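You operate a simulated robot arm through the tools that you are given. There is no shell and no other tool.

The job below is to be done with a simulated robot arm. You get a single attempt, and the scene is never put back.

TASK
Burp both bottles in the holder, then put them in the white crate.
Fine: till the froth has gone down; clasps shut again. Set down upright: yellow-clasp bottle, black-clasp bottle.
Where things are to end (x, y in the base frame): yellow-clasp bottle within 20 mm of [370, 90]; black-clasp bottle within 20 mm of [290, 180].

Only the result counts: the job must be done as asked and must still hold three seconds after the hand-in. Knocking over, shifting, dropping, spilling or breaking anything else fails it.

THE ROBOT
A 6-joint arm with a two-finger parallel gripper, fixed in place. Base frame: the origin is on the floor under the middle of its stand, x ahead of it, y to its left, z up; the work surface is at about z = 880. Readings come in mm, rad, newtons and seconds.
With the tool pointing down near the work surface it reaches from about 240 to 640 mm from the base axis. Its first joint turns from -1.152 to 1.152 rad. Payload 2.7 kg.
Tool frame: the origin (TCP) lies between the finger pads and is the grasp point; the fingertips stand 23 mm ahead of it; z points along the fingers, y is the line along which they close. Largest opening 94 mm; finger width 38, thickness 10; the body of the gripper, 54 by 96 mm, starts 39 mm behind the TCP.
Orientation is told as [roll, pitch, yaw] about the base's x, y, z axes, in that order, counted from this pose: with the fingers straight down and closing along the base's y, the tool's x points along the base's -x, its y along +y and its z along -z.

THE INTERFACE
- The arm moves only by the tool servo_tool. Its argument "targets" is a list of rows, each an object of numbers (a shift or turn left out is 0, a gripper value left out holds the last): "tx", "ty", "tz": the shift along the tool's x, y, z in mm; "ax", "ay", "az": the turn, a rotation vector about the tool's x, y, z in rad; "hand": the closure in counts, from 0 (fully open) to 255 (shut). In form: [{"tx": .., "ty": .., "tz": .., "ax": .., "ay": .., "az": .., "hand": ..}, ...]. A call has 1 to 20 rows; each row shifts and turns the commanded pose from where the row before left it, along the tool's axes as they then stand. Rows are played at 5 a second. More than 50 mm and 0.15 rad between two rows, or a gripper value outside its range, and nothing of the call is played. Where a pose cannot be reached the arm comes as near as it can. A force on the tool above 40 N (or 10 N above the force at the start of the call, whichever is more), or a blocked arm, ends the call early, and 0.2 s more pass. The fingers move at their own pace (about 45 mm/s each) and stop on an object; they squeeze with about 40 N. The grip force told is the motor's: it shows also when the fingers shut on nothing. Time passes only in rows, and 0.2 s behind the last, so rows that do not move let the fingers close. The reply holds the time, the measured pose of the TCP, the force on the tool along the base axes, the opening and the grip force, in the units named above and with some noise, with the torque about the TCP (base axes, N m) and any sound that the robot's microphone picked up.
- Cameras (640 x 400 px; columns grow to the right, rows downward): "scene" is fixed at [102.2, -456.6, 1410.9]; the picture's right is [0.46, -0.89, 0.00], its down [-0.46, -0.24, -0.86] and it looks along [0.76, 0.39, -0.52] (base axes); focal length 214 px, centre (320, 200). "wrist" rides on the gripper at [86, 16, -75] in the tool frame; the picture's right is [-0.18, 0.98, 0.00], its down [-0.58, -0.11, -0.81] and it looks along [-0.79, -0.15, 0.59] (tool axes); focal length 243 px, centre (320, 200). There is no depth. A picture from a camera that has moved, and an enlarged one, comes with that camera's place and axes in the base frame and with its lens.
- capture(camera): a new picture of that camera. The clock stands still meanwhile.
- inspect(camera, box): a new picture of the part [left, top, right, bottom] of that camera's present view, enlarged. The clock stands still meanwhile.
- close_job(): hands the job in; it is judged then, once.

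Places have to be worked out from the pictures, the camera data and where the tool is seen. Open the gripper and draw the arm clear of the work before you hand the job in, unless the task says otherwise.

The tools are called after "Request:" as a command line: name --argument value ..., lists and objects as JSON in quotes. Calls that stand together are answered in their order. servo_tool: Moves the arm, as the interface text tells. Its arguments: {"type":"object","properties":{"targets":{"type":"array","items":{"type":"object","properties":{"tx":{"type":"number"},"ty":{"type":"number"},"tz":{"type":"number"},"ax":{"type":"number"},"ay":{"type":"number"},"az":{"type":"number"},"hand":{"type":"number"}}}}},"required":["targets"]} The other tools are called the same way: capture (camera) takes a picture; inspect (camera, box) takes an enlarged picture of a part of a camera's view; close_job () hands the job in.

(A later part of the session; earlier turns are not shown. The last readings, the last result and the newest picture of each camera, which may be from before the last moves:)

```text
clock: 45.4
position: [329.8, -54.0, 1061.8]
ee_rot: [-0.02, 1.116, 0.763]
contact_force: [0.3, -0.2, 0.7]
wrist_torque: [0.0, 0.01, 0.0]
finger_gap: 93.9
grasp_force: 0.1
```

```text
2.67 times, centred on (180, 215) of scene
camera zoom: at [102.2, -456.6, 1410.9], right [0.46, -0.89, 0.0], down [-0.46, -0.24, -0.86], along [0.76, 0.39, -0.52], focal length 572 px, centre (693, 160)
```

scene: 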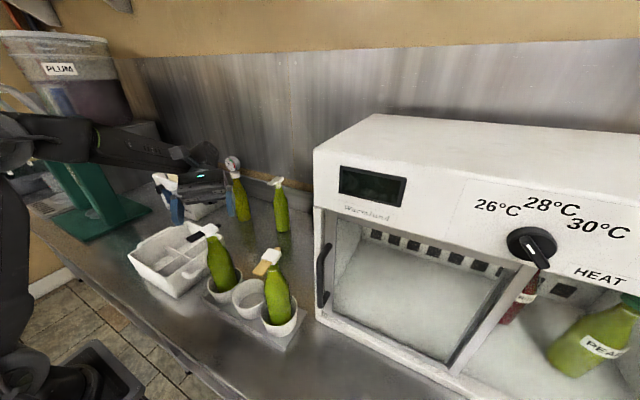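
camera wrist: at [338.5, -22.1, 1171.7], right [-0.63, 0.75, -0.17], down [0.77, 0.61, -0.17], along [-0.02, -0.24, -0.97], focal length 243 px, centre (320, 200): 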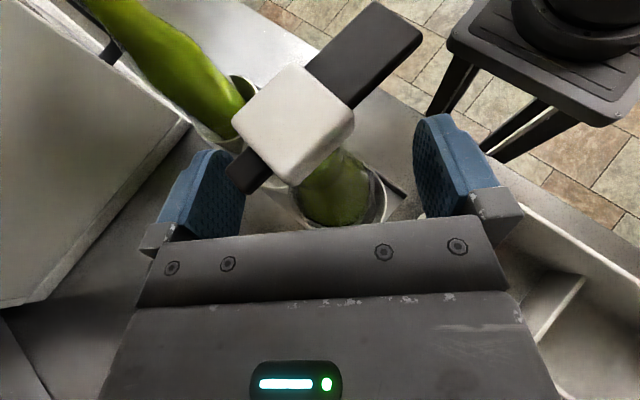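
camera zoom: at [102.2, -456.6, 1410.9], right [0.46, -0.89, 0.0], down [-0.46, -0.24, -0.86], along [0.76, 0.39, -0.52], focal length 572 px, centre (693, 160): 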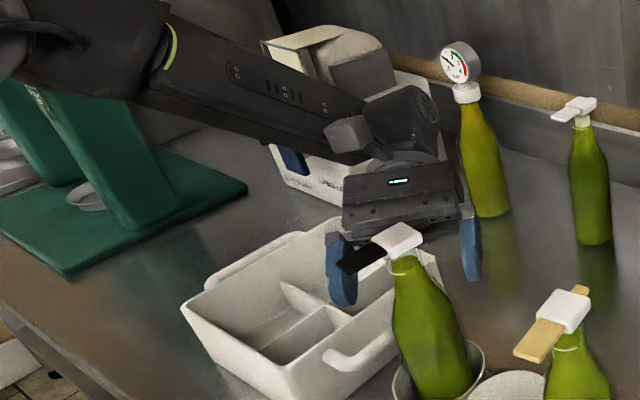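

Clear so far; the bottle axis is about 3 mm to the left of centre. I'll recentre and continue down to about z=988, the straight part of the body.

Request:
servo_tool --targets '[{"tx": -13.3, "ty": -1.5, "tz": 6.5}, {"tx": -13.3, "ty": -1.5, "tz": 6.5}, {"tx": -13.3, "tz": 6.5}, {}]'

Request:
capture --camera "wrist"

Request:
inspect --camera "scene" --box '[100, 160, 280, 310]'

```text
clock: 46.4
position: [331.2, -56.1, 1017.2]
ee_rot: [-0.021, 1.114, 0.764]
contact_force: [-0.7, 1.0, -0.6]
wrist_torque: [0.0, 0.01, 0.0]
finger_gap: 93.8
grasp_force: 0.1
```

```text
taken
camera wrist: at [340.5, -24.1, 1126.9], right [-0.63, 0.75, -0.17], down [0.77, 0.61, -0.17], along [-0.02, -0.24, -0.97], focal length 243 px, centre (320, 200)
```

wrist: 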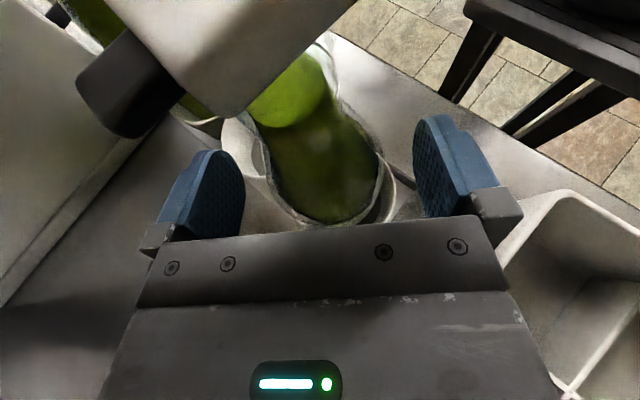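

```text
2.67 times, centred on (190, 235) of scene
camera zoom: at [102.2, -456.6, 1410.9], right [0.46, -0.89, 0.0], down [-0.46, -0.24, -0.86], along [0.76, 0.39, -0.52], focal length 572 px, centre (667, 107)
```

zoom: 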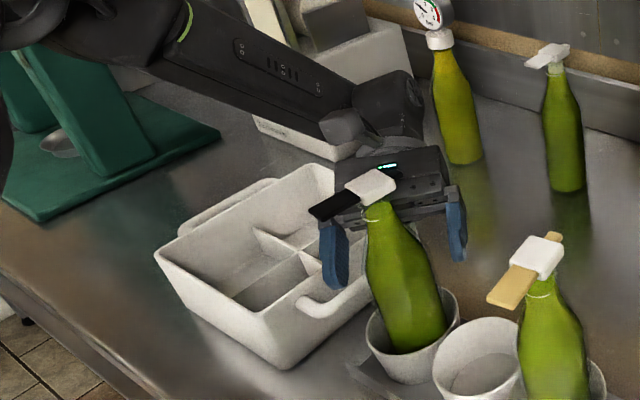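

The camera passes close to the cap, so I'll stop a bit higher, at z≈994, and back off 3 mm along the fingers to keep clearance. The bottle is well centred between the fingers.

Request:
servo_tool --targets '[{"tx": -11, "tz": 3.7}, {"tx": -11, "tz": 3.7}, {}]'

Request:
capture --camera "wrist"

Request:
inspect --camera "scene" --box '[150, 190, 270, 310]'

```text
clock: 47.2
position: [333.5, -54.8, 993.6]
ee_rot: [-0.019, 1.116, 0.764]
contact_force: [0.0, 0.4, -0.4]
wrist_torque: [-0.04, -0.02, 0.01]
finger_gap: 94.1
grasp_force: 0.0
```

```text
taken
camera wrist: at [343.7, -21.8, 1103.8], right [-0.63, 0.75, -0.17], down [0.77, 0.61, -0.17], along [-0.02, -0.24, -0.97], focal length 243 px, centre (320, 200)
```

wrist: 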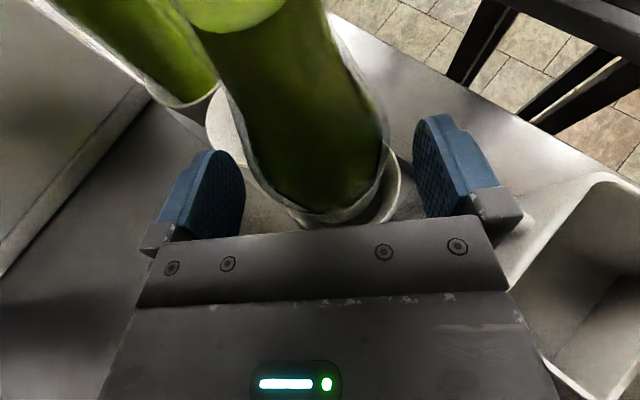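

```text
3.33 times, centred on (210, 250) of scene
camera zoom: at [102.2, -456.6, 1410.9], right [0.46, -0.89, 0.0], down [-0.46, -0.24, -0.86], along [0.76, 0.39, -0.52], focal length 715 px, centre (687, 33)
```

zoom: 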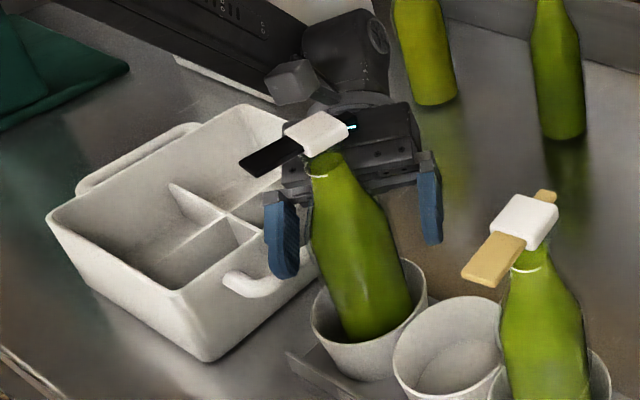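

The fingers straddle the bottle body with no contact. I'll close them and read the gap.

Request:
servo_tool --targets '[{"hand": 80}, {"hand": 255}, {}, {}]'

Request:
inspect --camera "scene" --box '[150, 190, 270, 310]'

Request:
capture --camera "wrist"

```text
clock: 48.2
position: [333.6, -53.7, 993.4]
ee_rot: [-0.01, 1.117, 0.772]
contact_force: [-9.2, 6.8, -0.1]
wrist_torque: [0.82, 0.85, -0.05]
finger_gap: 59.2
grasp_force: 39.9
```

```text
3.33 times, centred on (210, 250) of scene
camera zoom: at [102.0, -456.4, 1411.0], right [0.46, -0.89, 0.0], down [-0.46, -0.24, -0.86], along [0.76, 0.39, -0.52], focal length 715 px, centre (687, 33)
```

zoom: 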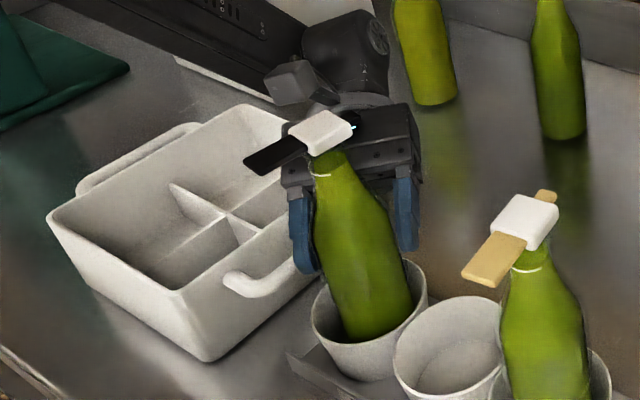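

```text
taken
camera wrist: at [343.1, -21.6, 1103.5], right [-0.63, 0.75, -0.17], down [0.77, 0.61, -0.17], along [-0.02, -0.24, -0.97], focal length 243 px, centre (320, 200)
```

wrist: 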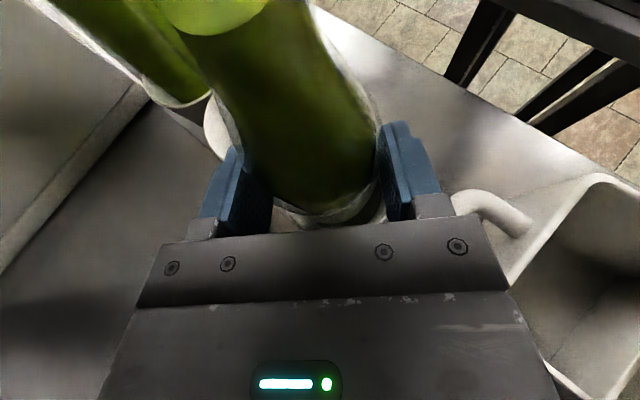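

The grip is firm at 59 mm with some side load from the cup wall. I'll ease 1.5 mm sideways and lift 12 mm, then check for slip.

Request:
servo_tool --targets '[{"ty": 1.5}, {"tx": 5.4, "tz": -2.6}, {"tx": 5.4, "tz": -2.6}, {}]'

Request:
inspect --camera "scene" --box '[150, 190, 270, 310]'

```text
clock: 49.2
position: [333.6, -52.2, 1005.9]
ee_rot: [-0.025, 1.114, 0.759]
contact_force: [0.6, 0.8, -5.6]
wrist_torque: [0.09, -0.02, -0.02]
finger_gap: 58.8
grasp_force: 40.1
```

```text
3.33 times, centred on (210, 250) of scene
camera zoom: at [102.2, -456.6, 1410.9], right [0.46, -0.89, 0.0], down [-0.46, -0.24, -0.86], along [0.76, 0.39, -0.52], focal length 715 px, centre (687, 33)
```

zoom: 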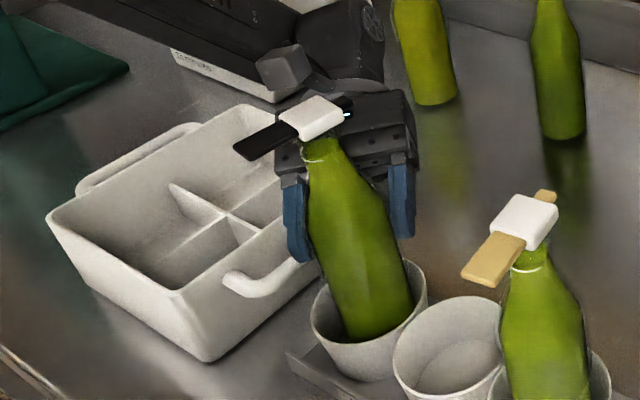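

The bottle hangs in the grip (5.6 N load, gap steady at 59 mm). I'll lift it straight up about 95 mm so its base clears the crate rim.

Request:
servo_tool --targets '[{"tx": 10, "tz": -4.9}, {"tx": 14.2, "tz": -6.9}, {"tx": 14.2, "tz": -6.9}, {"tx": 14.2, "tz": -6.9}, {"tx": 14.2, "tz": -6.9}, {"tx": 14.2, "tz": -6.9}, {}]'

Request:
capture --camera "scene"

Request:
inspect --camera "scene" --box '[130, 150, 270, 310]'

Request:
capture --camera "wrist"

```text
clock: 50.8
position: [332.6, -53.0, 1097.0]
ee_rot: [-0.02, 1.114, 0.766]
contact_force: [-0.3, -0.5, -4.3]
wrist_torque: [0.07, -0.06, -0.01]
finger_gap: 59.2
grasp_force: 40.2
```

```text
taken
```

scene: 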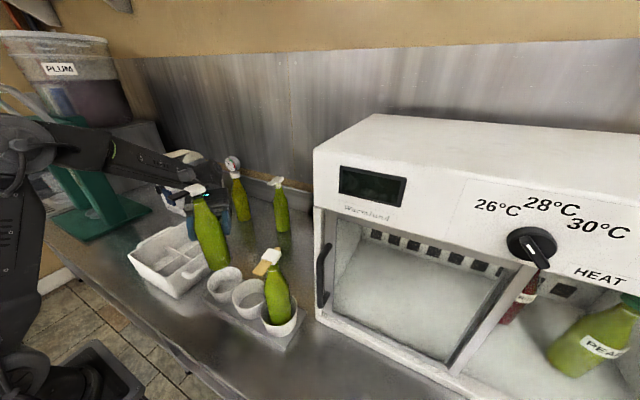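

```text
2.50 times, centred on (200, 230) of scene
camera zoom: at [102.2, -456.6, 1410.9], right [0.46, -0.89, 0.0], down [-0.46, -0.24, -0.86], along [0.76, 0.39, -0.52], focal length 536 px, centre (620, 125)
```

zoom: 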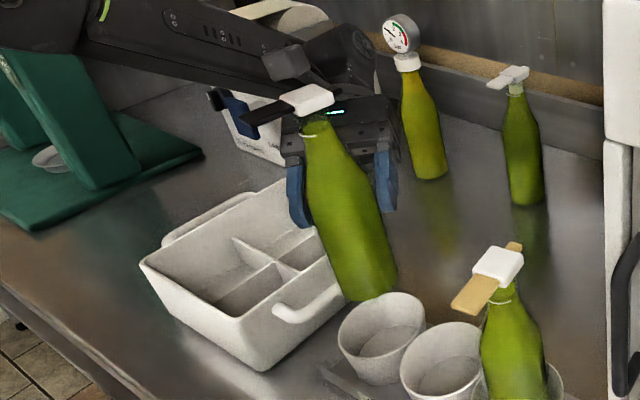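

```text
taken
camera wrist: at [341.3, -21.2, 1207.0], right [-0.63, 0.75, -0.17], down [0.77, 0.61, -0.17], along [-0.02, -0.24, -0.97], focal length 243 px, centre (320, 200)
```

wrist: 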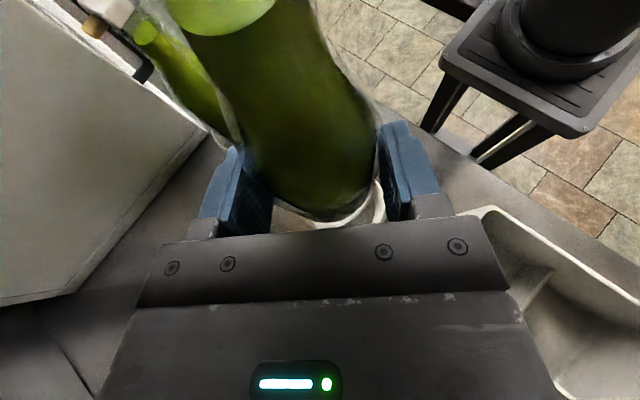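

The bottle hangs vertical and secure. To keep the fingers above the crate's rim when setting down, I'd rather hold it about 10 mm higher, so I'll lower it straight back into its cup first.

Request:
servo_tool --targets '[{"tx": -16.2, "tz": 7.9}, {"tx": -16.2, "tz": 7.9}, {"tx": -16.2, "tz": 7.9}, {"tx": -16.2, "tz": 7.9}, {"tx": -16.2, "tz": 7.9}, {"tx": -4.5, "tz": 2.2}, {"tx": -3.6, "tz": 1.76}, {}]'

Request:
inspect --camera "scene" --box '[150, 190, 270, 310]'

```text
clock: 52.6
position: [332.1, -54.0, 996.5]
ee_rot: [-0.017, 1.115, 0.766]
contact_force: [-2.8, 1.6, -3.5]
wrist_torque: [0.16, 0.19, -0.05]
finger_gap: 59.1
grasp_force: 39.7
```

```text
3.33 times, centred on (210, 250) of scene
camera zoom: at [102.2, -456.6, 1410.9], right [0.46, -0.89, 0.0], down [-0.46, -0.24, -0.86], along [0.76, 0.39, -0.52], focal length 715 px, centre (687, 33)
```

zoom: 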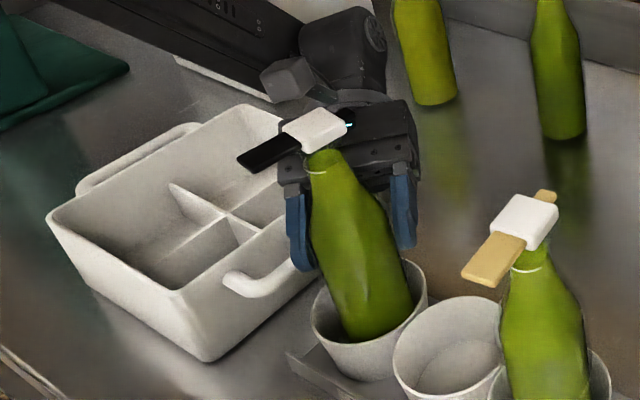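

Still hanging a couple of mm above the cup floor. I'll lower in 1 mm steps until it rests.

Request:
servo_tool --targets '[{"tx": -1.35, "tz": 0.66}, {"tx": -1.35, "tz": 0.66}, {}]'

```text
clock: 53.4
position: [332.8, -53.7, 994.1]
ee_rot: [-0.019, 1.117, 0.766]
contact_force: [-6.7, 2.7, -2.0]
wrist_torque: [0.21, 0.65, -0.16]
finger_gap: 59.0
grasp_force: 40.2
```

Almost resting. One more millimetre, then I release.

Request:
servo_tool --targets '[{"tx": -1.0, "tz": 0.5}, {}]'

```text
clock: 54.0
position: [332.0, -52.1, 994.0]
ee_rot: [-0.018, 1.118, 0.767]
contact_force: [-9.4, 4.8, 2.4]
wrist_torque: [0.59, 1.01, -0.1]
finger_gap: 59.1
grasp_force: 40.6
```

It rests in the cup. I'll open, rise 11 mm and close again on the body.

Request:
servo_tool --targets '[{"hand": 40}, {}, {"tx": 5, "tz": -2.4}, {"tx": 4.9, "tz": -2.4}, {}]'

Request:
capture --camera "wrist"

Request:
inspect --camera "scene" --box '[150, 190, 270, 310]'

```text
clock: 55.2
position: [332.6, -53.2, 1005.5]
ee_rot: [-0.02, 1.114, 0.764]
contact_force: [0.0, -0.5, 0.7]
wrist_torque: [-0.02, -0.01, -0.01]
finger_gap: 79.3
grasp_force: 0.1
```

```text
taken
camera wrist: at [342.0, -21.2, 1114.5], right [-0.63, 0.75, -0.17], down [0.77, 0.61, -0.17], along [-0.02, -0.24, -0.97], focal length 243 px, centre (320, 200)
```

wrist: 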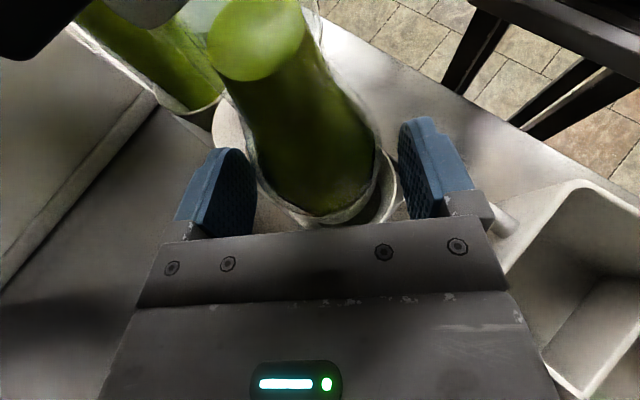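

```text
3.33 times, centred on (210, 250) of scene
camera zoom: at [102.2, -456.6, 1410.9], right [0.46, -0.89, 0.0], down [-0.46, -0.24, -0.86], along [0.76, 0.39, -0.52], focal length 715 px, centre (687, 33)
```

zoom: 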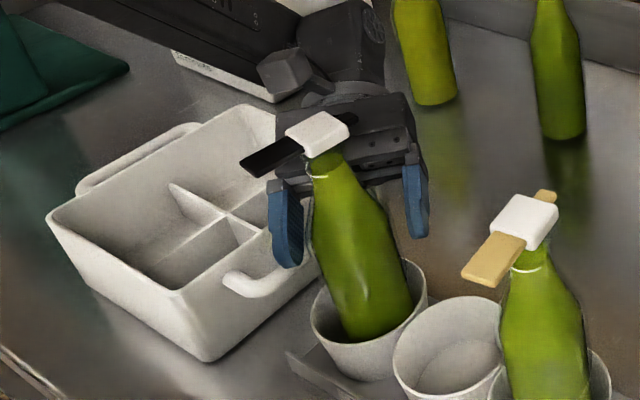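

The bottle stands free between the fingers. I'll close here and check the side load.

Request:
servo_tool --targets '[{"ty": 1, "hand": 120}, {"hand": 255}, {}, {}]'

```text
clock: 56.2
position: [332.8, -51.6, 1004.2]
ee_rot: [-0.02, 1.115, 0.765]
contact_force: [0.3, -2.0, 1.9]
wrist_torque: [-0.1, 0.01, 0.03]
finger_gap: 59.1
grasp_force: 39.9
```

Good grip (59 mm, little side load). I'll lift 55 mm, then turn the gripper around the bottle toward pointing along -y, which keeps the wrist within its range.

Request:
servo_tool --targets '[{"tx": 6, "tz": -2.9}, {"tx": 13, "tz": -6.4}, {"tx": 15.2, "tz": -7.4}, {"tx": 15.2, "tz": -7.4}, {}]'

Request:
servo_tool --targets '[{"ax": 0.09, "az": -0.044, "ty": 1.2}, {"ax": 0.108, "az": -0.053, "ty": 1.45}, {"ax": 0.108, "az": -0.053, "ty": 1.45}, {}]'

Request:
inspect --camera "scene" --box '[130, 150, 270, 310]'

```text
clock: 57.4
position: [331.4, -51.2, 1059.7]
ee_rot: [-0.019, 1.115, 0.764]
contact_force: [-0.2, 0.2, -5.3]
wrist_torque: [0.07, -0.02, -0.02]
finger_gap: 59.0
grasp_force: 40.1
```

```text
clock: 58.4
position: [328.5, -49.0, 1059.7]
ee_rot: [-0.017, 1.119, 1.107]
contact_force: [0.3, -1.0, -5.4]
wrist_torque: [0.06, -0.03, 0.0]
finger_gap: 59.1
grasp_force: 40.2
```

```text
2.50 times, centred on (200, 230) of scene
camera zoom: at [102.2, -456.6, 1410.9], right [0.46, -0.89, 0.0], down [-0.46, -0.24, -0.86], along [0.76, 0.39, -0.52], focal length 536 px, centre (620, 125)
```

zoom: 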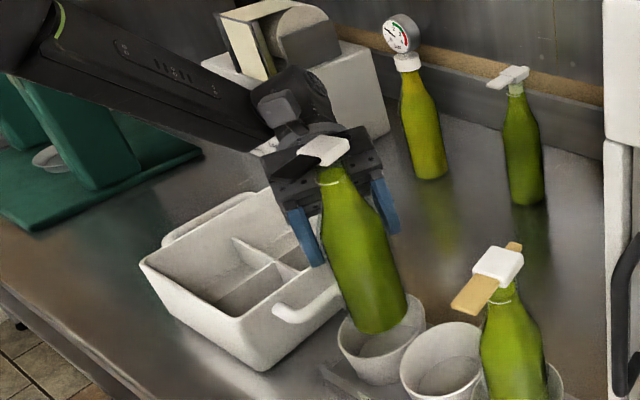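

The turn works well and the bottle stays vertical. I'll continue turning to about yaw 1.58 and then lift a further 42 mm.

Request:
servo_tool --targets '[{"ax": 0.108, "az": -0.053, "ty": 1.45}, {"ax": 0.108, "az": -0.053, "ty": 1.45}, {"ax": 0.108, "az": -0.053, "ty": 1.45}, {"ax": 0.108, "az": -0.053, "ty": 1.45}, {"tx": 12.6, "tz": -6.2}, {"tx": 12.6, "tz": -6.2}, {"tx": 12.6, "tz": -6.2}, {}]'

Request:
inspect --camera "scene" --box '[110, 130, 270, 310]'

Request:
capture --camera "wrist"

```text
clock: 60.2
position: [322.0, -47.9, 1101.1]
ee_rot: [-0.012, 1.122, 1.593]
contact_force: [0.4, 0.4, -6.6]
wrist_torque: [0.08, -0.02, 0.0]
finger_gap: 58.7
grasp_force: 39.5
```

```text
2.22 times, centred on (190, 220) of scene
camera zoom: at [102.2, -456.6, 1410.9], right [0.46, -0.89, 0.0], down [-0.46, -0.24, -0.86], along [0.76, 0.39, -0.52], focal length 477 px, centre (609, 156)
```

zoom: 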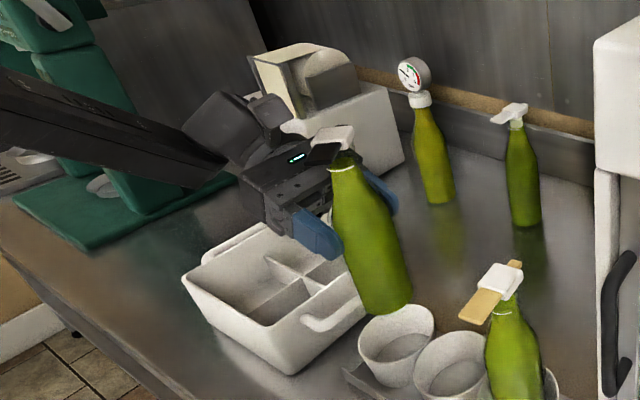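

```text
taken
camera wrist: at [306.1, -19.4, 1211.1], right [-0.98, 0.05, -0.17], down [0.08, 0.98, -0.17], along [0.16, -0.18, -0.97], focal length 243 px, centre (320, 200)
```

wrist: 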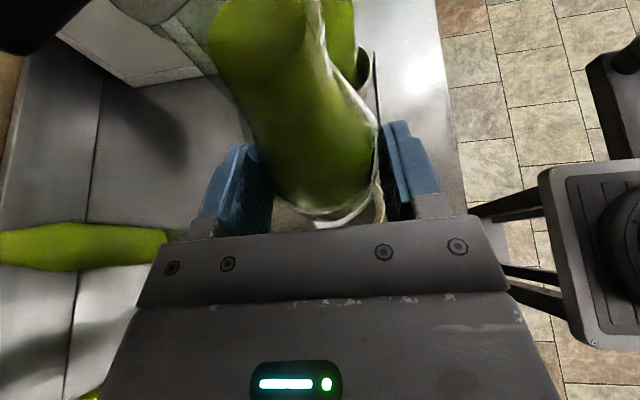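

The base now clears the crate rim by about 20 mm. I'll carry the bottle toward the crate (+y), half the way first, and check height over the rim.

Request:
servo_tool --targets '[{"tx": -5.2, "ty": 1.3, "tz": -10.7}, {"tx": -10.36, "ty": 2.7, "tz": -21.5}, {"tx": -10.36, "ty": 2.7, "tz": -21.5}, {}]'

Request:
inspect --camera "scene" --box '[110, 130, 270, 310]'

```text
clock: 61.2
position: [313.9, 13.1, 1100.0]
ee_rot: [-0.015, 1.124, 1.593]
contact_force: [0.7, -0.6, -6.7]
wrist_torque: [0.1, 0.01, -0.02]
finger_gap: 58.9
grasp_force: 40.2
```

```text
2.22 times, centred on (190, 220) of scene
camera zoom: at [102.2, -456.6, 1410.9], right [0.46, -0.89, 0.0], down [-0.46, -0.24, -0.86], along [0.76, 0.39, -0.52], focal length 477 px, centre (609, 156)
```

zoom: 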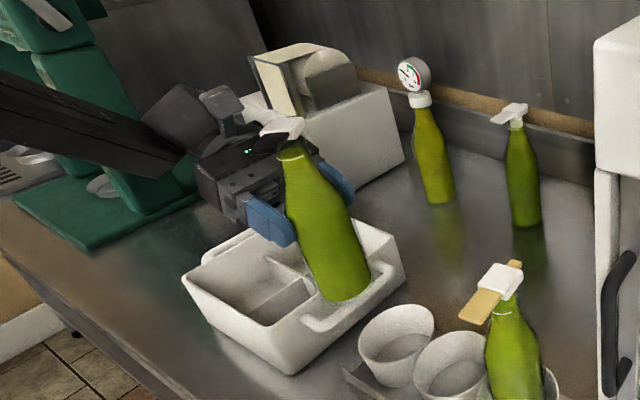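

The base is at about z=982 over a rim at about 963. I'll raise 5 mm more for margin and continue over the crate.

Request:
servo_tool --targets '[{"tx": 4.5, "tz": -2.2}, {"tx": -9.63, "ty": 2.54, "tz": -20}, {"tx": -9.63, "ty": 2.54, "tz": -20}, {"tx": -9.63, "ty": 2.54, "tz": -20}, {"tx": -9.63, "ty": 2.54, "tz": -20}, {"tx": -9.63, "ty": 2.54, "tz": -20}, {}]'

Request:
inspect --camera "scene" --box '[90, 120, 250, 310]'

Request:
capture --camera "wrist"

```text
clock: 62.8
position: [297.5, 121.8, 1106.5]
ee_rot: [-0.012, 1.121, 1.594]
contact_force: [-0.1, 0.0, -5.5]
wrist_torque: [0.06, 0.03, -0.04]
finger_gap: 58.9
grasp_force: 39.9
```

```text
2.11 times, centred on (170, 215) of scene
camera zoom: at [102.2, -456.6, 1410.9], right [0.46, -0.89, 0.0], down [-0.46, -0.24, -0.86], along [0.76, 0.39, -0.52], focal length 452 px, centre (636, 168)
```

zoom: 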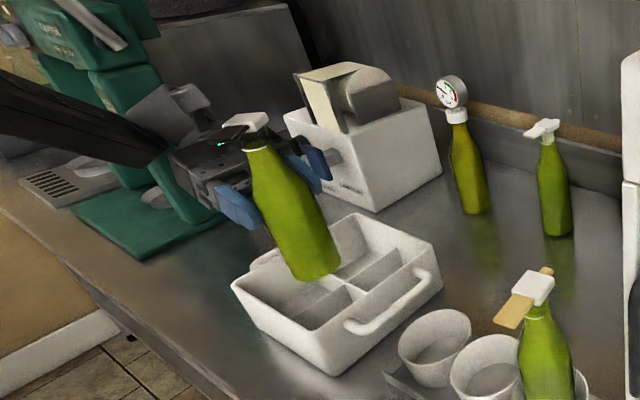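

```text
taken
camera wrist: at [280.8, 150.7, 1216.4], right [-0.98, 0.05, -0.17], down [0.08, 0.98, -0.17], along [0.16, -0.18, -0.97], focal length 243 px, centre (320, 200)
```

wrist: 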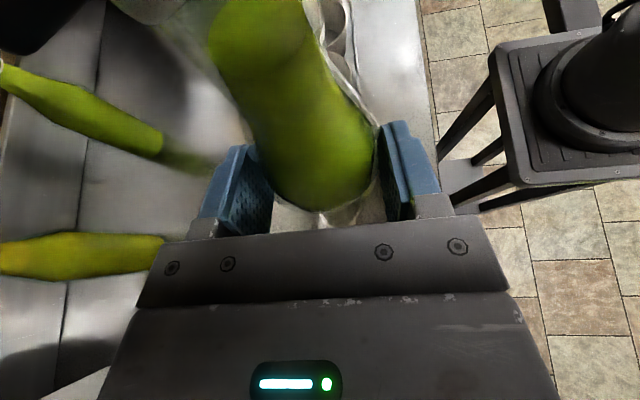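

The bottle (axis about (298, 110)) is over the crate, and at set-down the fingers will stay ~18 mm above the rim. I'll move on to the near-left cell, axis about (290, 176).

Request:
servo_tool --targets '[{"tx": -9.6, "ty": 2.1, "tz": -20}, {"tx": -9.6, "ty": 2.1, "tz": -20}, {"tx": -9.6, "ty": 2.1, "tz": -20}, {}]'

Request:
inspect --camera "scene" --box '[90, 150, 250, 310]'

Request:
inspect --camera "scene" --box '[120, 210, 220, 300]'

```text
clock: 63.8
position: [289.6, 188.2, 1107.2]
ee_rot: [-0.012, 1.122, 1.593]
contact_force: [-0.5, -0.1, -5.8]
wrist_torque: [0.05, -0.02, 0.03]
finger_gap: 58.8
grasp_force: 40.3
```

```text
2.50 times, centred on (170, 230) of scene
camera zoom: at [102.2, -456.6, 1410.9], right [0.46, -0.89, 0.0], down [-0.46, -0.24, -0.86], along [0.76, 0.39, -0.52], focal length 536 px, centre (695, 125)
```

zoom: 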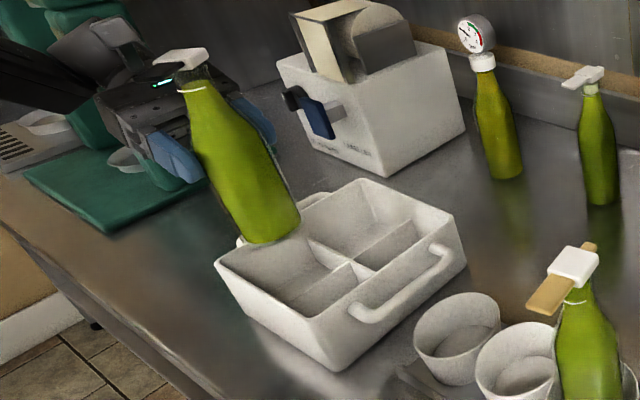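

```text
4.44 times, centred on (170, 255) of scene
camera zoom: at [102.2, -456.6, 1410.9], right [0.46, -0.89, 0.0], down [-0.46, -0.24, -0.86], along [0.76, 0.39, -0.52], focal length 953 px, centre (987, -44)
```

zoom: 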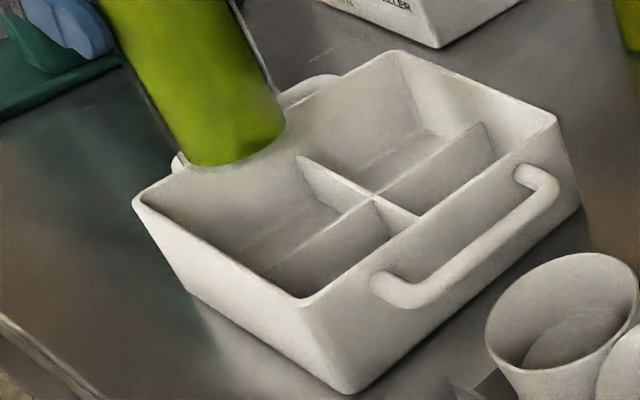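

The crate rim measures x≈242–420, y≈48–222 (centre (331, 135)), so the near-left cell centre is near (290, 177), where the bottle's axis now is. I'll lower 35 mm and check against the cell walls.

Request:
servo_tool --targets '[{"tx": -10.5, "tz": 5.1}, {"tx": -10.5, "tz": 5.1}, {"tx": -10.5, "tz": 5.1}, {}]'

Request:
inspect --camera "scene" --box '[120, 190, 220, 290]'

Request:
capture --camera "wrist"

```text
clock: 64.8
position: [289.5, 187.9, 1071.3]
ee_rot: [-0.012, 1.12, 1.594]
contact_force: [1.2, 0.2, -6.0]
wrist_torque: [0.09, 0.02, 0.02]
finger_gap: 58.8
grasp_force: 39.3
```

```text
4.00 times, centred on (170, 240) of scene
camera zoom: at [102.2, -456.6, 1410.9], right [0.46, -0.89, 0.0], down [-0.46, -0.24, -0.86], along [0.76, 0.39, -0.52], focal length 858 px, centre (920, 40)
```

zoom: 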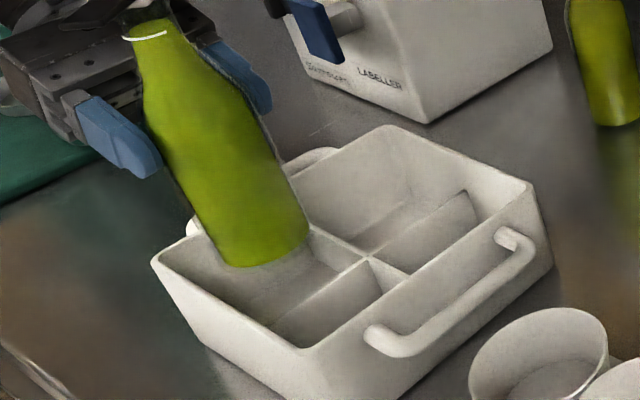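

```text
taken
camera wrist: at [272.3, 216.5, 1181.1], right [-0.98, 0.05, -0.17], down [0.08, 0.98, -0.17], along [0.16, -0.18, -0.97], focal length 243 px, centre (320, 200)
```

wrist: 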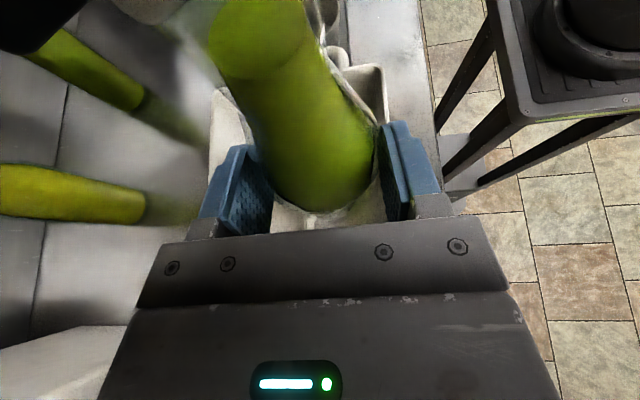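

The bottle goes down inside the near-left cell as expected. I'll lower another 50 mm, then in small steps until it rests.

Request:
servo_tool --targets '[{"tx": -11.3, "tz": 5.4}, {"tx": -11.3, "tz": 5.4}, {"tx": -11.3, "tz": 5.4}, {"tx": -9, "tz": 4.3}, {}]'

Request:
inspect --camera "scene" --box '[120, 200, 220, 300]'

```text
clock: 66.0
position: [290.1, 188.0, 1023.0]
ee_rot: [-0.014, 1.123, 1.593]
contact_force: [-0.1, 0.7, -5.8]
wrist_torque: [0.09, -0.01, 0.0]
finger_gap: 58.7
grasp_force: 40.0
```

```text
4.00 times, centred on (170, 250) of scene
camera zoom: at [102.2, -456.6, 1410.9], right [0.46, -0.89, 0.0], down [-0.46, -0.24, -0.86], along [0.76, 0.39, -0.52], focal length 858 px, centre (920, 0)
```

zoom: 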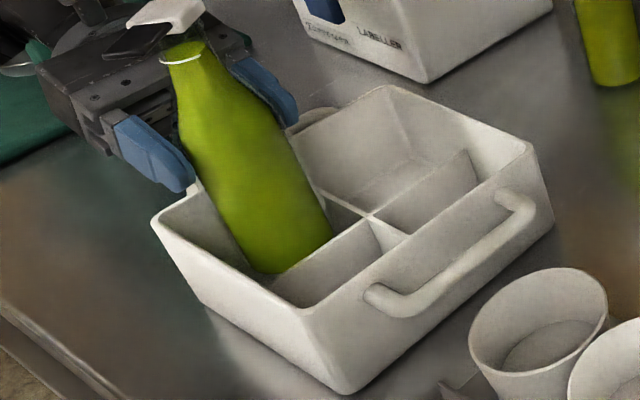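

Inside the cell with free space around it. I'll continue in small steps and watch the vertical force.

Request:
servo_tool --targets '[{"tx": -4.5, "tz": 2.17}, {"tx": -4.5, "tz": 2.17}, {"tx": -3.6, "tz": 1.74}, {}]'

```text
clock: 67.0
position: [289.5, 189.9, 1008.9]
ee_rot: [-0.012, 1.123, 1.595]
contact_force: [-0.4, 0.0, -5.5]
wrist_torque: [0.05, -0.01, -0.02]
finger_gap: 59.1
grasp_force: 40.0
```

Still hanging freely at z≈1009. I'll step 2 mm at a time.

Request:
servo_tool --targets '[{"tx": -1.8, "tz": 0.87}, {"tx": -1.8, "tz": 0.87}, {}]'

Request:
servo_tool --targets '[{"tx": -1.8, "tz": 0.87}, {}]'

```text
clock: 67.8
position: [290.6, 189.1, 1004.3]
ee_rot: [-0.012, 1.123, 1.594]
contact_force: [0.4, -0.6, -5.5]
wrist_torque: [0.08, 0.01, 0.04]
finger_gap: 59.0
grasp_force: 40.1
```

```text
clock: 68.4
position: [289.0, 188.9, 1003.6]
ee_rot: [-0.012, 1.12, 1.593]
contact_force: [0.4, 0.2, -5.9]
wrist_torque: [0.13, 0.01, 0.0]
finger_gap: 59.0
grasp_force: 39.7
```

No floor contact yet; continuing in 2 mm steps.

Request:
servo_tool --targets '[{"tx": -1.8, "tz": 0.87}, {}]'

Request:
servo_tool --targets '[{"tx": -1.8, "tz": 0.87}, {}]'

```text
clock: 69.0
position: [288.6, 188.1, 1002.7]
ee_rot: [-0.013, 1.12, 1.594]
contact_force: [-0.3, -0.5, -3.0]
wrist_torque: [0.19, 0.07, -0.02]
finger_gap: 58.9
grasp_force: 40.2
```

```text
clock: 69.6
position: [289.4, 188.6, 1000.6]
ee_rot: [-0.017, 1.125, 1.589]
contact_force: [-0.2, 0.2, 23.9]
wrist_torque: [0.28, 0.58, 0.18]
finger_gap: 59.0
grasp_force: 40.0
```

It rests on the floor now (24 N). I'll ease up 1.5 mm to take off the push, then look before releasing.

Request:
servo_tool --targets '[{"tx": 1.5, "tz": -0.72}, {}]'

Request:
inspect --camera "scene" --box '[110, 200, 220, 300]'

Request:
capture --camera "wrist"

```text
clock: 70.2
position: [288.7, 188.4, 1001.7]
ee_rot: [-0.015, 1.12, 1.592]
contact_force: [5.3, -1.2, 12.6]
wrist_torque: [-0.15, -0.1, 0.06]
finger_gap: 58.9
grasp_force: 39.6
```

```text
4.00 times, centred on (165, 250) of scene
camera zoom: at [102.2, -456.8, 1410.9], right [0.46, -0.89, 0.0], down [-0.46, -0.24, -0.86], along [0.76, 0.39, -0.52], focal length 858 px, centre (940, 0)
```

zoom: 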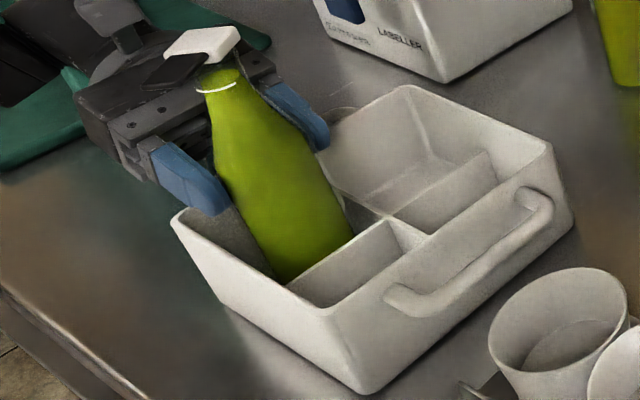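

```text
taken
camera wrist: at [272.7, 216.3, 1111.0], right [-0.98, 0.05, -0.17], down [0.08, 0.98, -0.17], along [0.16, -0.18, -0.97], focal length 243 px, centre (320, 200)
```

wrist: 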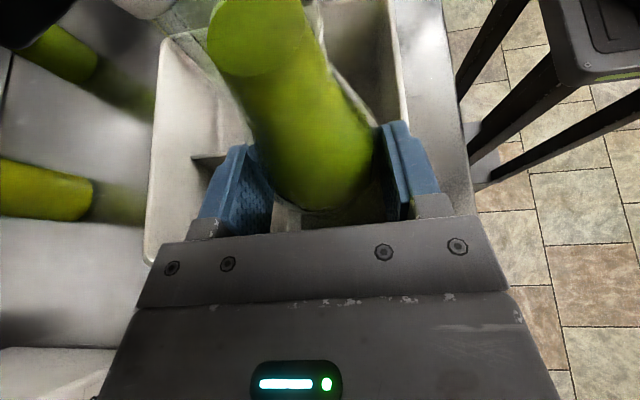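

The bottle stands in the near-left cell. I'll open the fingers (they are above the rim) and check that it stands still.

Request:
servo_tool --targets '[{"hand": 60}, {}, {"hand": 0}, {}, {}]'

Request:
inspect --camera "scene" --box '[110, 200, 220, 300]'

Request:
capture --camera "wrist"

```text
clock: 71.4
position: [288.5, 188.3, 1001.0]
ee_rot: [-0.016, 1.12, 1.591]
contact_force: [-0.4, 0.1, 1.0]
wrist_torque: [-0.01, 0.0, 0.0]
finger_gap: 94.1
grasp_force: 0.1
```

```text
4.00 times, centred on (165, 250) of scene
camera zoom: at [102.2, -456.6, 1410.9], right [0.46, -0.89, 0.0], down [-0.46, -0.24, -0.86], along [0.76, 0.39, -0.52], focal length 858 px, centre (940, 0)
```

zoom: 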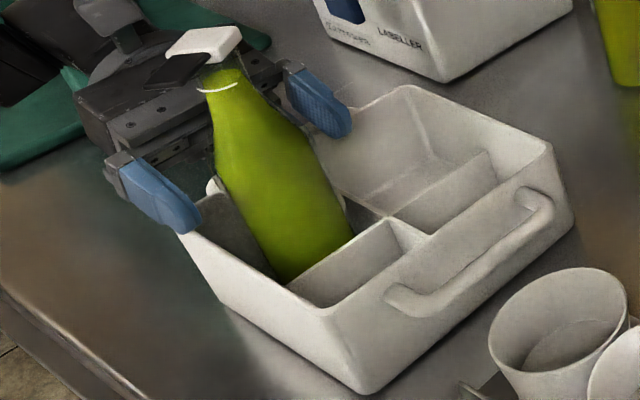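

```text
taken
camera wrist: at [272.5, 216.5, 1111.2], right [-0.98, 0.05, -0.17], down [0.08, 0.98, -0.17], along [0.16, -0.18, -0.97], focal length 243 px, centre (320, 200)
```

wrist: 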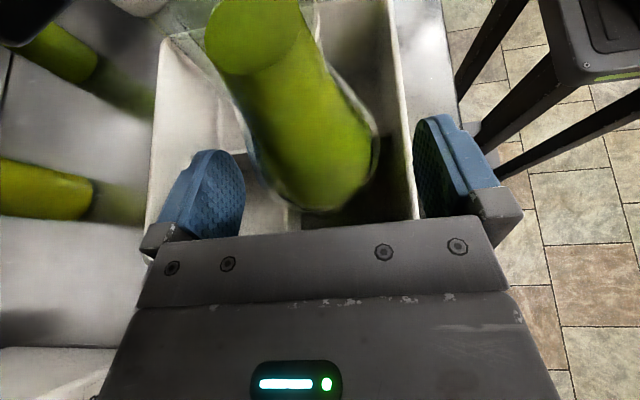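

The bottle stands by itself, and the fingers are clear of it. I'll draw the tool straight back (+y) away from the bottle at this height, where nothing is in the way.

Request:
servo_tool --targets '[{"tx": -4.3, "tz": -9}, {"tx": -6.5, "tz": -13.5}, {"tx": -6.5, "tz": -13.5}, {"tx": -6.5, "tz": -13.5}, {"tx": -6.5, "tz": -13.5}, {}]'

Request:
capture --camera "scene"

Request:
capture --camera "wrist"

Request:
inspect --camera "scene" --box '[110, 190, 220, 300]'

```text
clock: 72.8
position: [287.5, 260.3, 1002.2]
ee_rot: [-0.011, 1.121, 1.595]
contact_force: [-0.1, 0.3, 0.0]
wrist_torque: [0.0, -0.01, 0.06]
finger_gap: 94.0
grasp_force: 0.0
```

```text
taken
```

scene: 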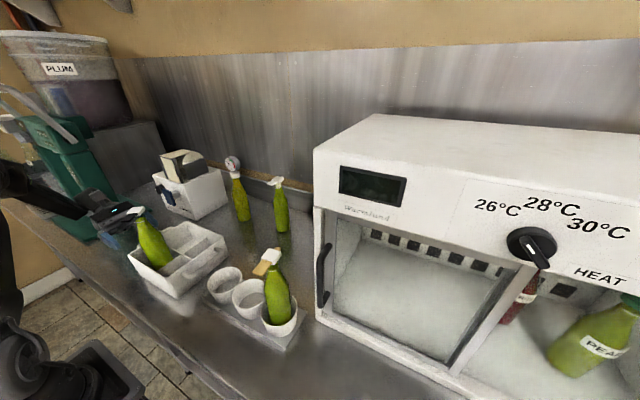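

```text
taken
camera wrist: at [270.8, 287.3, 1111.7], right [-0.98, 0.05, -0.17], down [0.08, 0.98, -0.17], along [0.16, -0.18, -0.97], focal length 243 px, centre (320, 200)
```

wrist: 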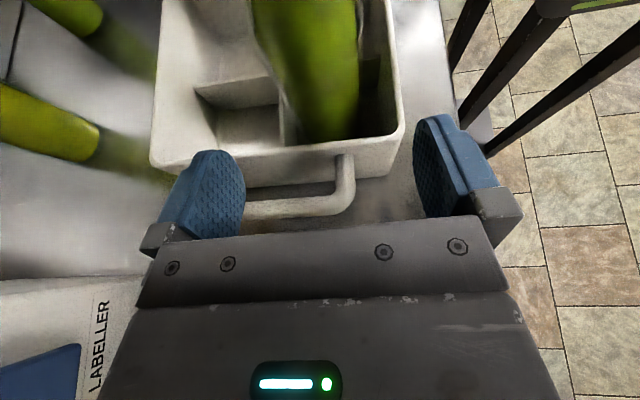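

```text
3.64 times, centred on (165, 245) of scene
camera zoom: at [102.2, -456.6, 1410.9], right [0.46, -0.89, 0.0], down [-0.46, -0.24, -0.86], along [0.76, 0.39, -0.52], focal length 780 px, centre (884, 36)
```

zoom: 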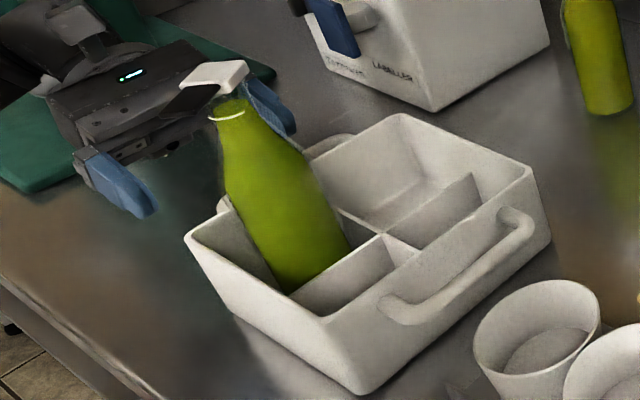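

The black bottle stands upright in its cell (cap near (291, 172)), and the gripper is clear. I'll raise the tool while turning it back to point down, then go for the yellow bottle.

Request:
servo_tool --targets '[{"tx": 18, "tz": -8.7, "ay": -0.14}, {"tx": 16.6, "tz": -11.1, "ay": -0.14}, {"tx": 14.9, "tz": -13.3, "ay": -0.14}, {"tx": 12.9, "tz": -15.3, "ay": -0.14}, {"tx": 10.6, "tz": -16.9, "ay": -0.14}, {"tx": 8.2, "tz": -18.3, "ay": -0.14}, {"tx": 5.5, "tz": -19.2, "ay": -0.14}, {"tx": 2.8, "tz": -19.8, "ay": -0.14}, {"tz": -30}, {}]'

Request:
capture --camera "scene"

Request:
capture --camera "wrist"

```text
clock: 75.0
position: [286.2, 258.5, 1189.8]
ee_rot: [-0.006, 0.002, 1.606]
contact_force: [-0.1, 0.0, 0.1]
wrist_torque: [0.01, 0.01, -0.02]
finger_gap: 94.1
grasp_force: 0.1
```

```text
taken
```

scene: 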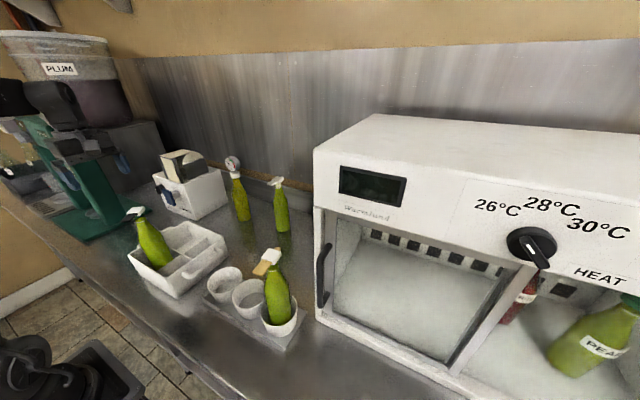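

```text
taken
camera wrist: at [273.7, 171.2, 1265.1], right [-0.99, 0.15, -0.01], down [0.08, 0.59, 0.81], along [0.12, 0.8, -0.59], focal length 243 px, centre (320, 200)
```

wrist: 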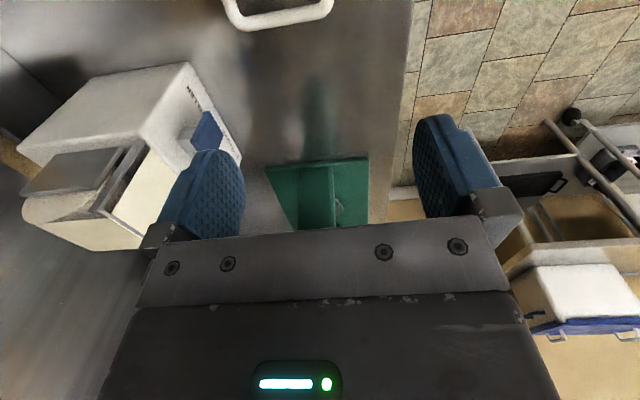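

The black bottle is unobstructed now; I'll check its clasp and stance closely before moving on.

Request:
inspect --camera "scene" --box '[115, 200, 185, 275]'

Request:
inspect --camera "scene" --box '[120, 200, 160, 240]'

```text
5.33 times, centred on (150, 238) of scene
camera zoom: at [102.2, -456.6, 1410.9], right [0.46, -0.89, 0.0], down [-0.46, -0.24, -0.86], along [0.76, 0.39, -0.52], focal length 1144 px, centre (1227, 0)
```

zoom: 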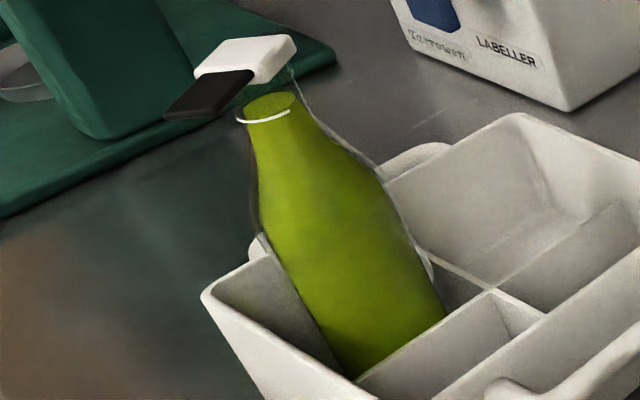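

```text
10.00 times, centred on (140, 220) of scene
camera zoom: at [102.2, -456.6, 1410.9], right [0.46, -0.89, 0.0], down [-0.46, -0.24, -0.86], along [0.76, 0.39, -0.52], focal length 2145 px, centre (2120, 0)
```

zoom: 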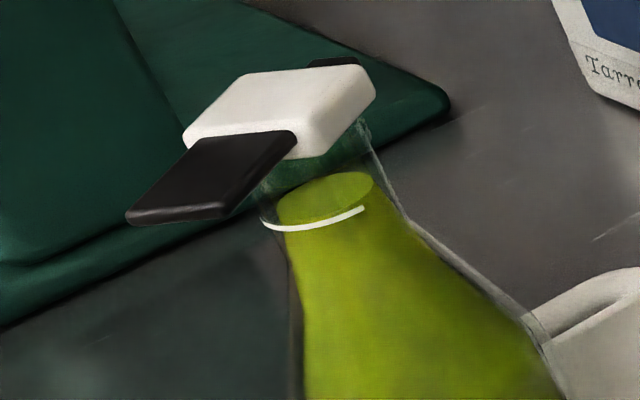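

The black clasp is shut and the bottle stands properly. I'll carry the empty gripper at z≈1190 toward the yellow bottle and turn its yaw back to about 45°.

Request:
servo_tool --targets '[{"tx": 30, "ty": -2}, {"tx": 44.6, "ty": -2.7}, {"tx": 44.6, "ty": -2.7}, {"tx": 44.6, "ty": -2.7}, {"tx": 44.6, "ty": -2.7}, {"tx": 44.6, "ty": -2.7}, {"tx": 44.6, "ty": -2.7}, {"tx": 44.6, "ty": -2.7}, {"tx": 44.6, "ty": -2.7}, {"az": 0.137}, {"az": 0.137}, {"az": 0.137}, {"az": 0.137}, {"az": 0.137}, {"az": 0.137}, {}]'

Request:
capture --camera "scene"

Request:
capture --camera "wrist"

```text
clock: 78.4
position: [322.7, -127.6, 1192.7]
ee_rot: [-0.006, -0.004, 0.782]
contact_force: [0.1, 0.4, 0.1]
wrist_torque: [0.0, 0.03, -0.02]
finger_gap: 94.0
grasp_force: 0.1
```

```text
taken
```

scene: 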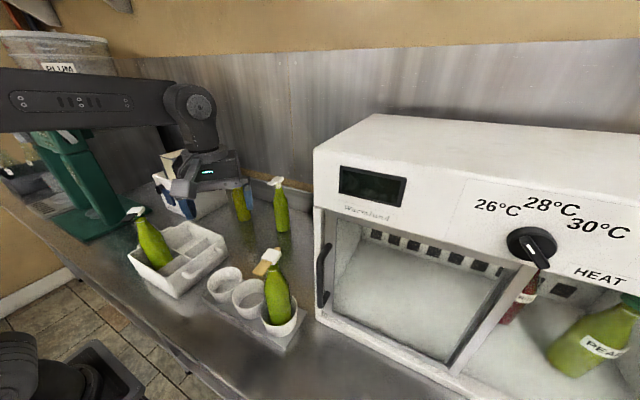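

```text
taken
camera wrist: at [250.8, -177.6, 1266.2], right [-0.56, 0.83, 0.0], down [0.48, 0.33, 0.81], along [0.67, 0.45, -0.59], focal length 243 px, centre (320, 200)
```

wrist: 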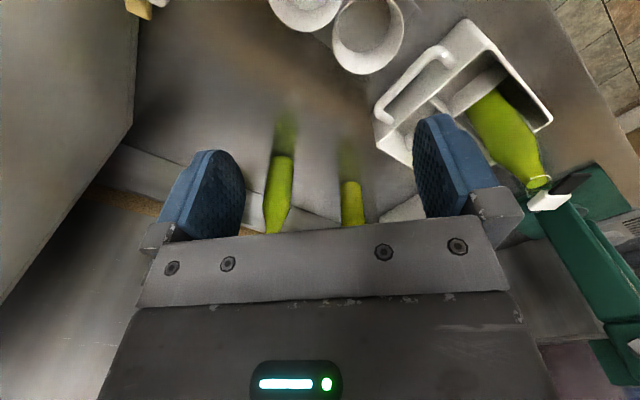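

The yellow bottle's cap is near (324, -238.5). I'll move above it (TCP about (332, -230)) and tilt the tool in two stages as before.

Request:
servo_tool --targets '[{"tx": 21.7, "ty": -26.5}, {"tx": 21.7, "ty": -26.5}, {"tx": 21.7, "ty": -26.5}, {"ay": 0.14}, {"ay": 0.14}, {"ay": 0.14}, {"ay": 0.14}, {}]'

Request:
servo_tool --targets '[{"ay": 0.14}, {"ay": 0.14}, {"ay": 0.14}, {"ay": 0.14}, {}]'

Request:
capture --camera "scene"

Request:
capture --camera "wrist"

```text
clock: 80.2
position: [332.4, -230.1, 1193.4]
ee_rot: [-0.005, 0.559, 0.78]
contact_force: [-0.8, 0.0, -0.9]
wrist_torque: [-0.02, -0.01, 0.0]
finger_gap: 94.0
grasp_force: 0.0
```

```text
clock: 81.4
position: [332.9, -230.0, 1191.1]
ee_rot: [-0.012, 1.117, 0.772]
contact_force: [-0.2, 0.4, -0.6]
wrist_torque: [0.0, 0.03, 0.01]
finger_gap: 93.9
grasp_force: 0.1
```

```text
taken
```

scene: 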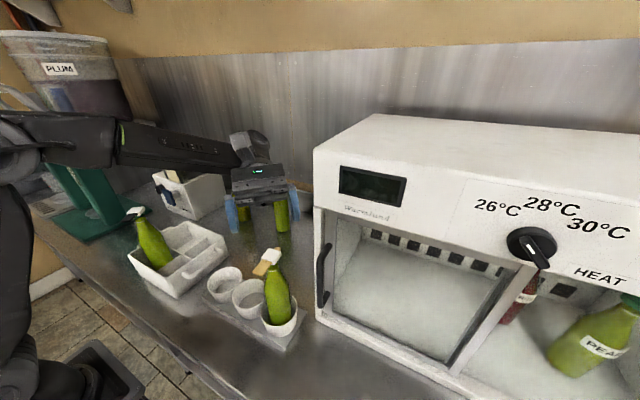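

```text
taken
camera wrist: at [342.7, -197.9, 1302.4], right [-0.64, 0.75, -0.17], down [0.77, 0.61, -0.17], along [-0.02, -0.24, -0.97], focal length 243 px, centre (320, 200)
```

wrist: 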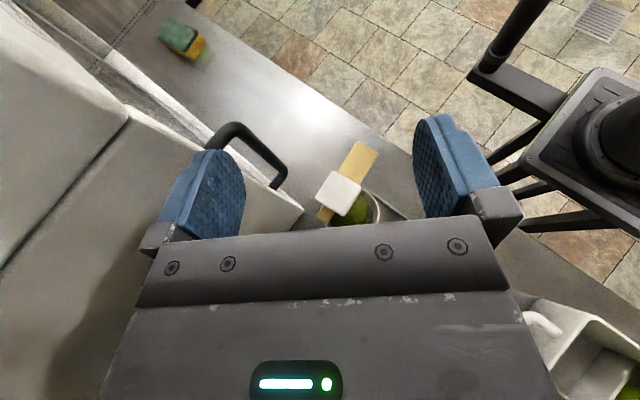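

Reached without trouble; the bottle axis is about 12.7 mm ahead of the TCP and centred. I'll descend straight down in stages.

Request:
servo_tool --targets '[{"tx": -20.4, "tz": 9.95}, {"tx": -20.4, "tz": 9.95}, {"tx": -20.4, "tz": 9.95}, {"tx": -18, "tz": 8.8}, {}]'

Request:
capture --camera "wrist"

Request:
inspect --camera "scene" --box '[190, 170, 340, 310]'

```text
clock: 82.6
position: [334.0, -230.3, 1104.2]
ee_rot: [-0.011, 1.117, 0.774]
contact_force: [0.5, 0.8, -0.1]
wrist_torque: [0.01, 0.03, -0.01]
finger_gap: 94.2
grasp_force: 0.0
```

```text
taken
camera wrist: at [343.2, -198.2, 1213.9], right [-0.64, 0.75, -0.17], down [0.77, 0.61, -0.17], along [-0.02, -0.24, -0.97], focal length 243 px, centre (320, 200)
```

wrist: 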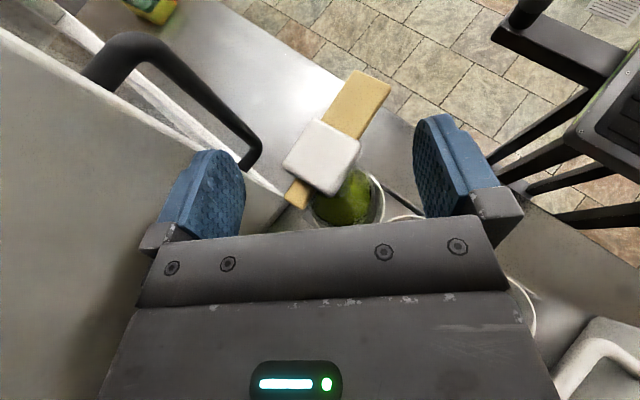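

```text
2.86 times, centred on (265, 240) of scene
camera zoom: at [102.2, -456.6, 1410.9], right [0.46, -0.89, 0.0], down [-0.46, -0.24, -0.86], along [0.76, 0.39, -0.52], focal length 613 px, centre (477, 86)
```

zoom: 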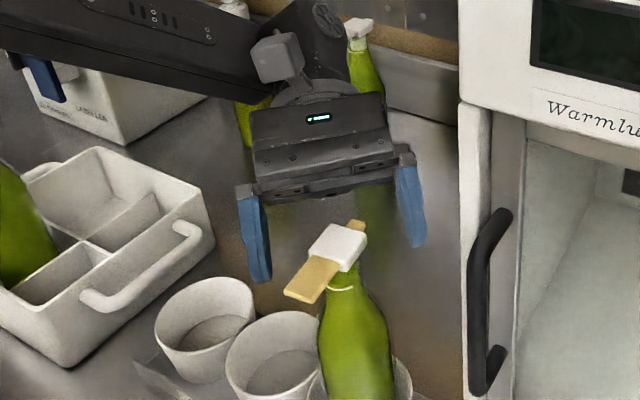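

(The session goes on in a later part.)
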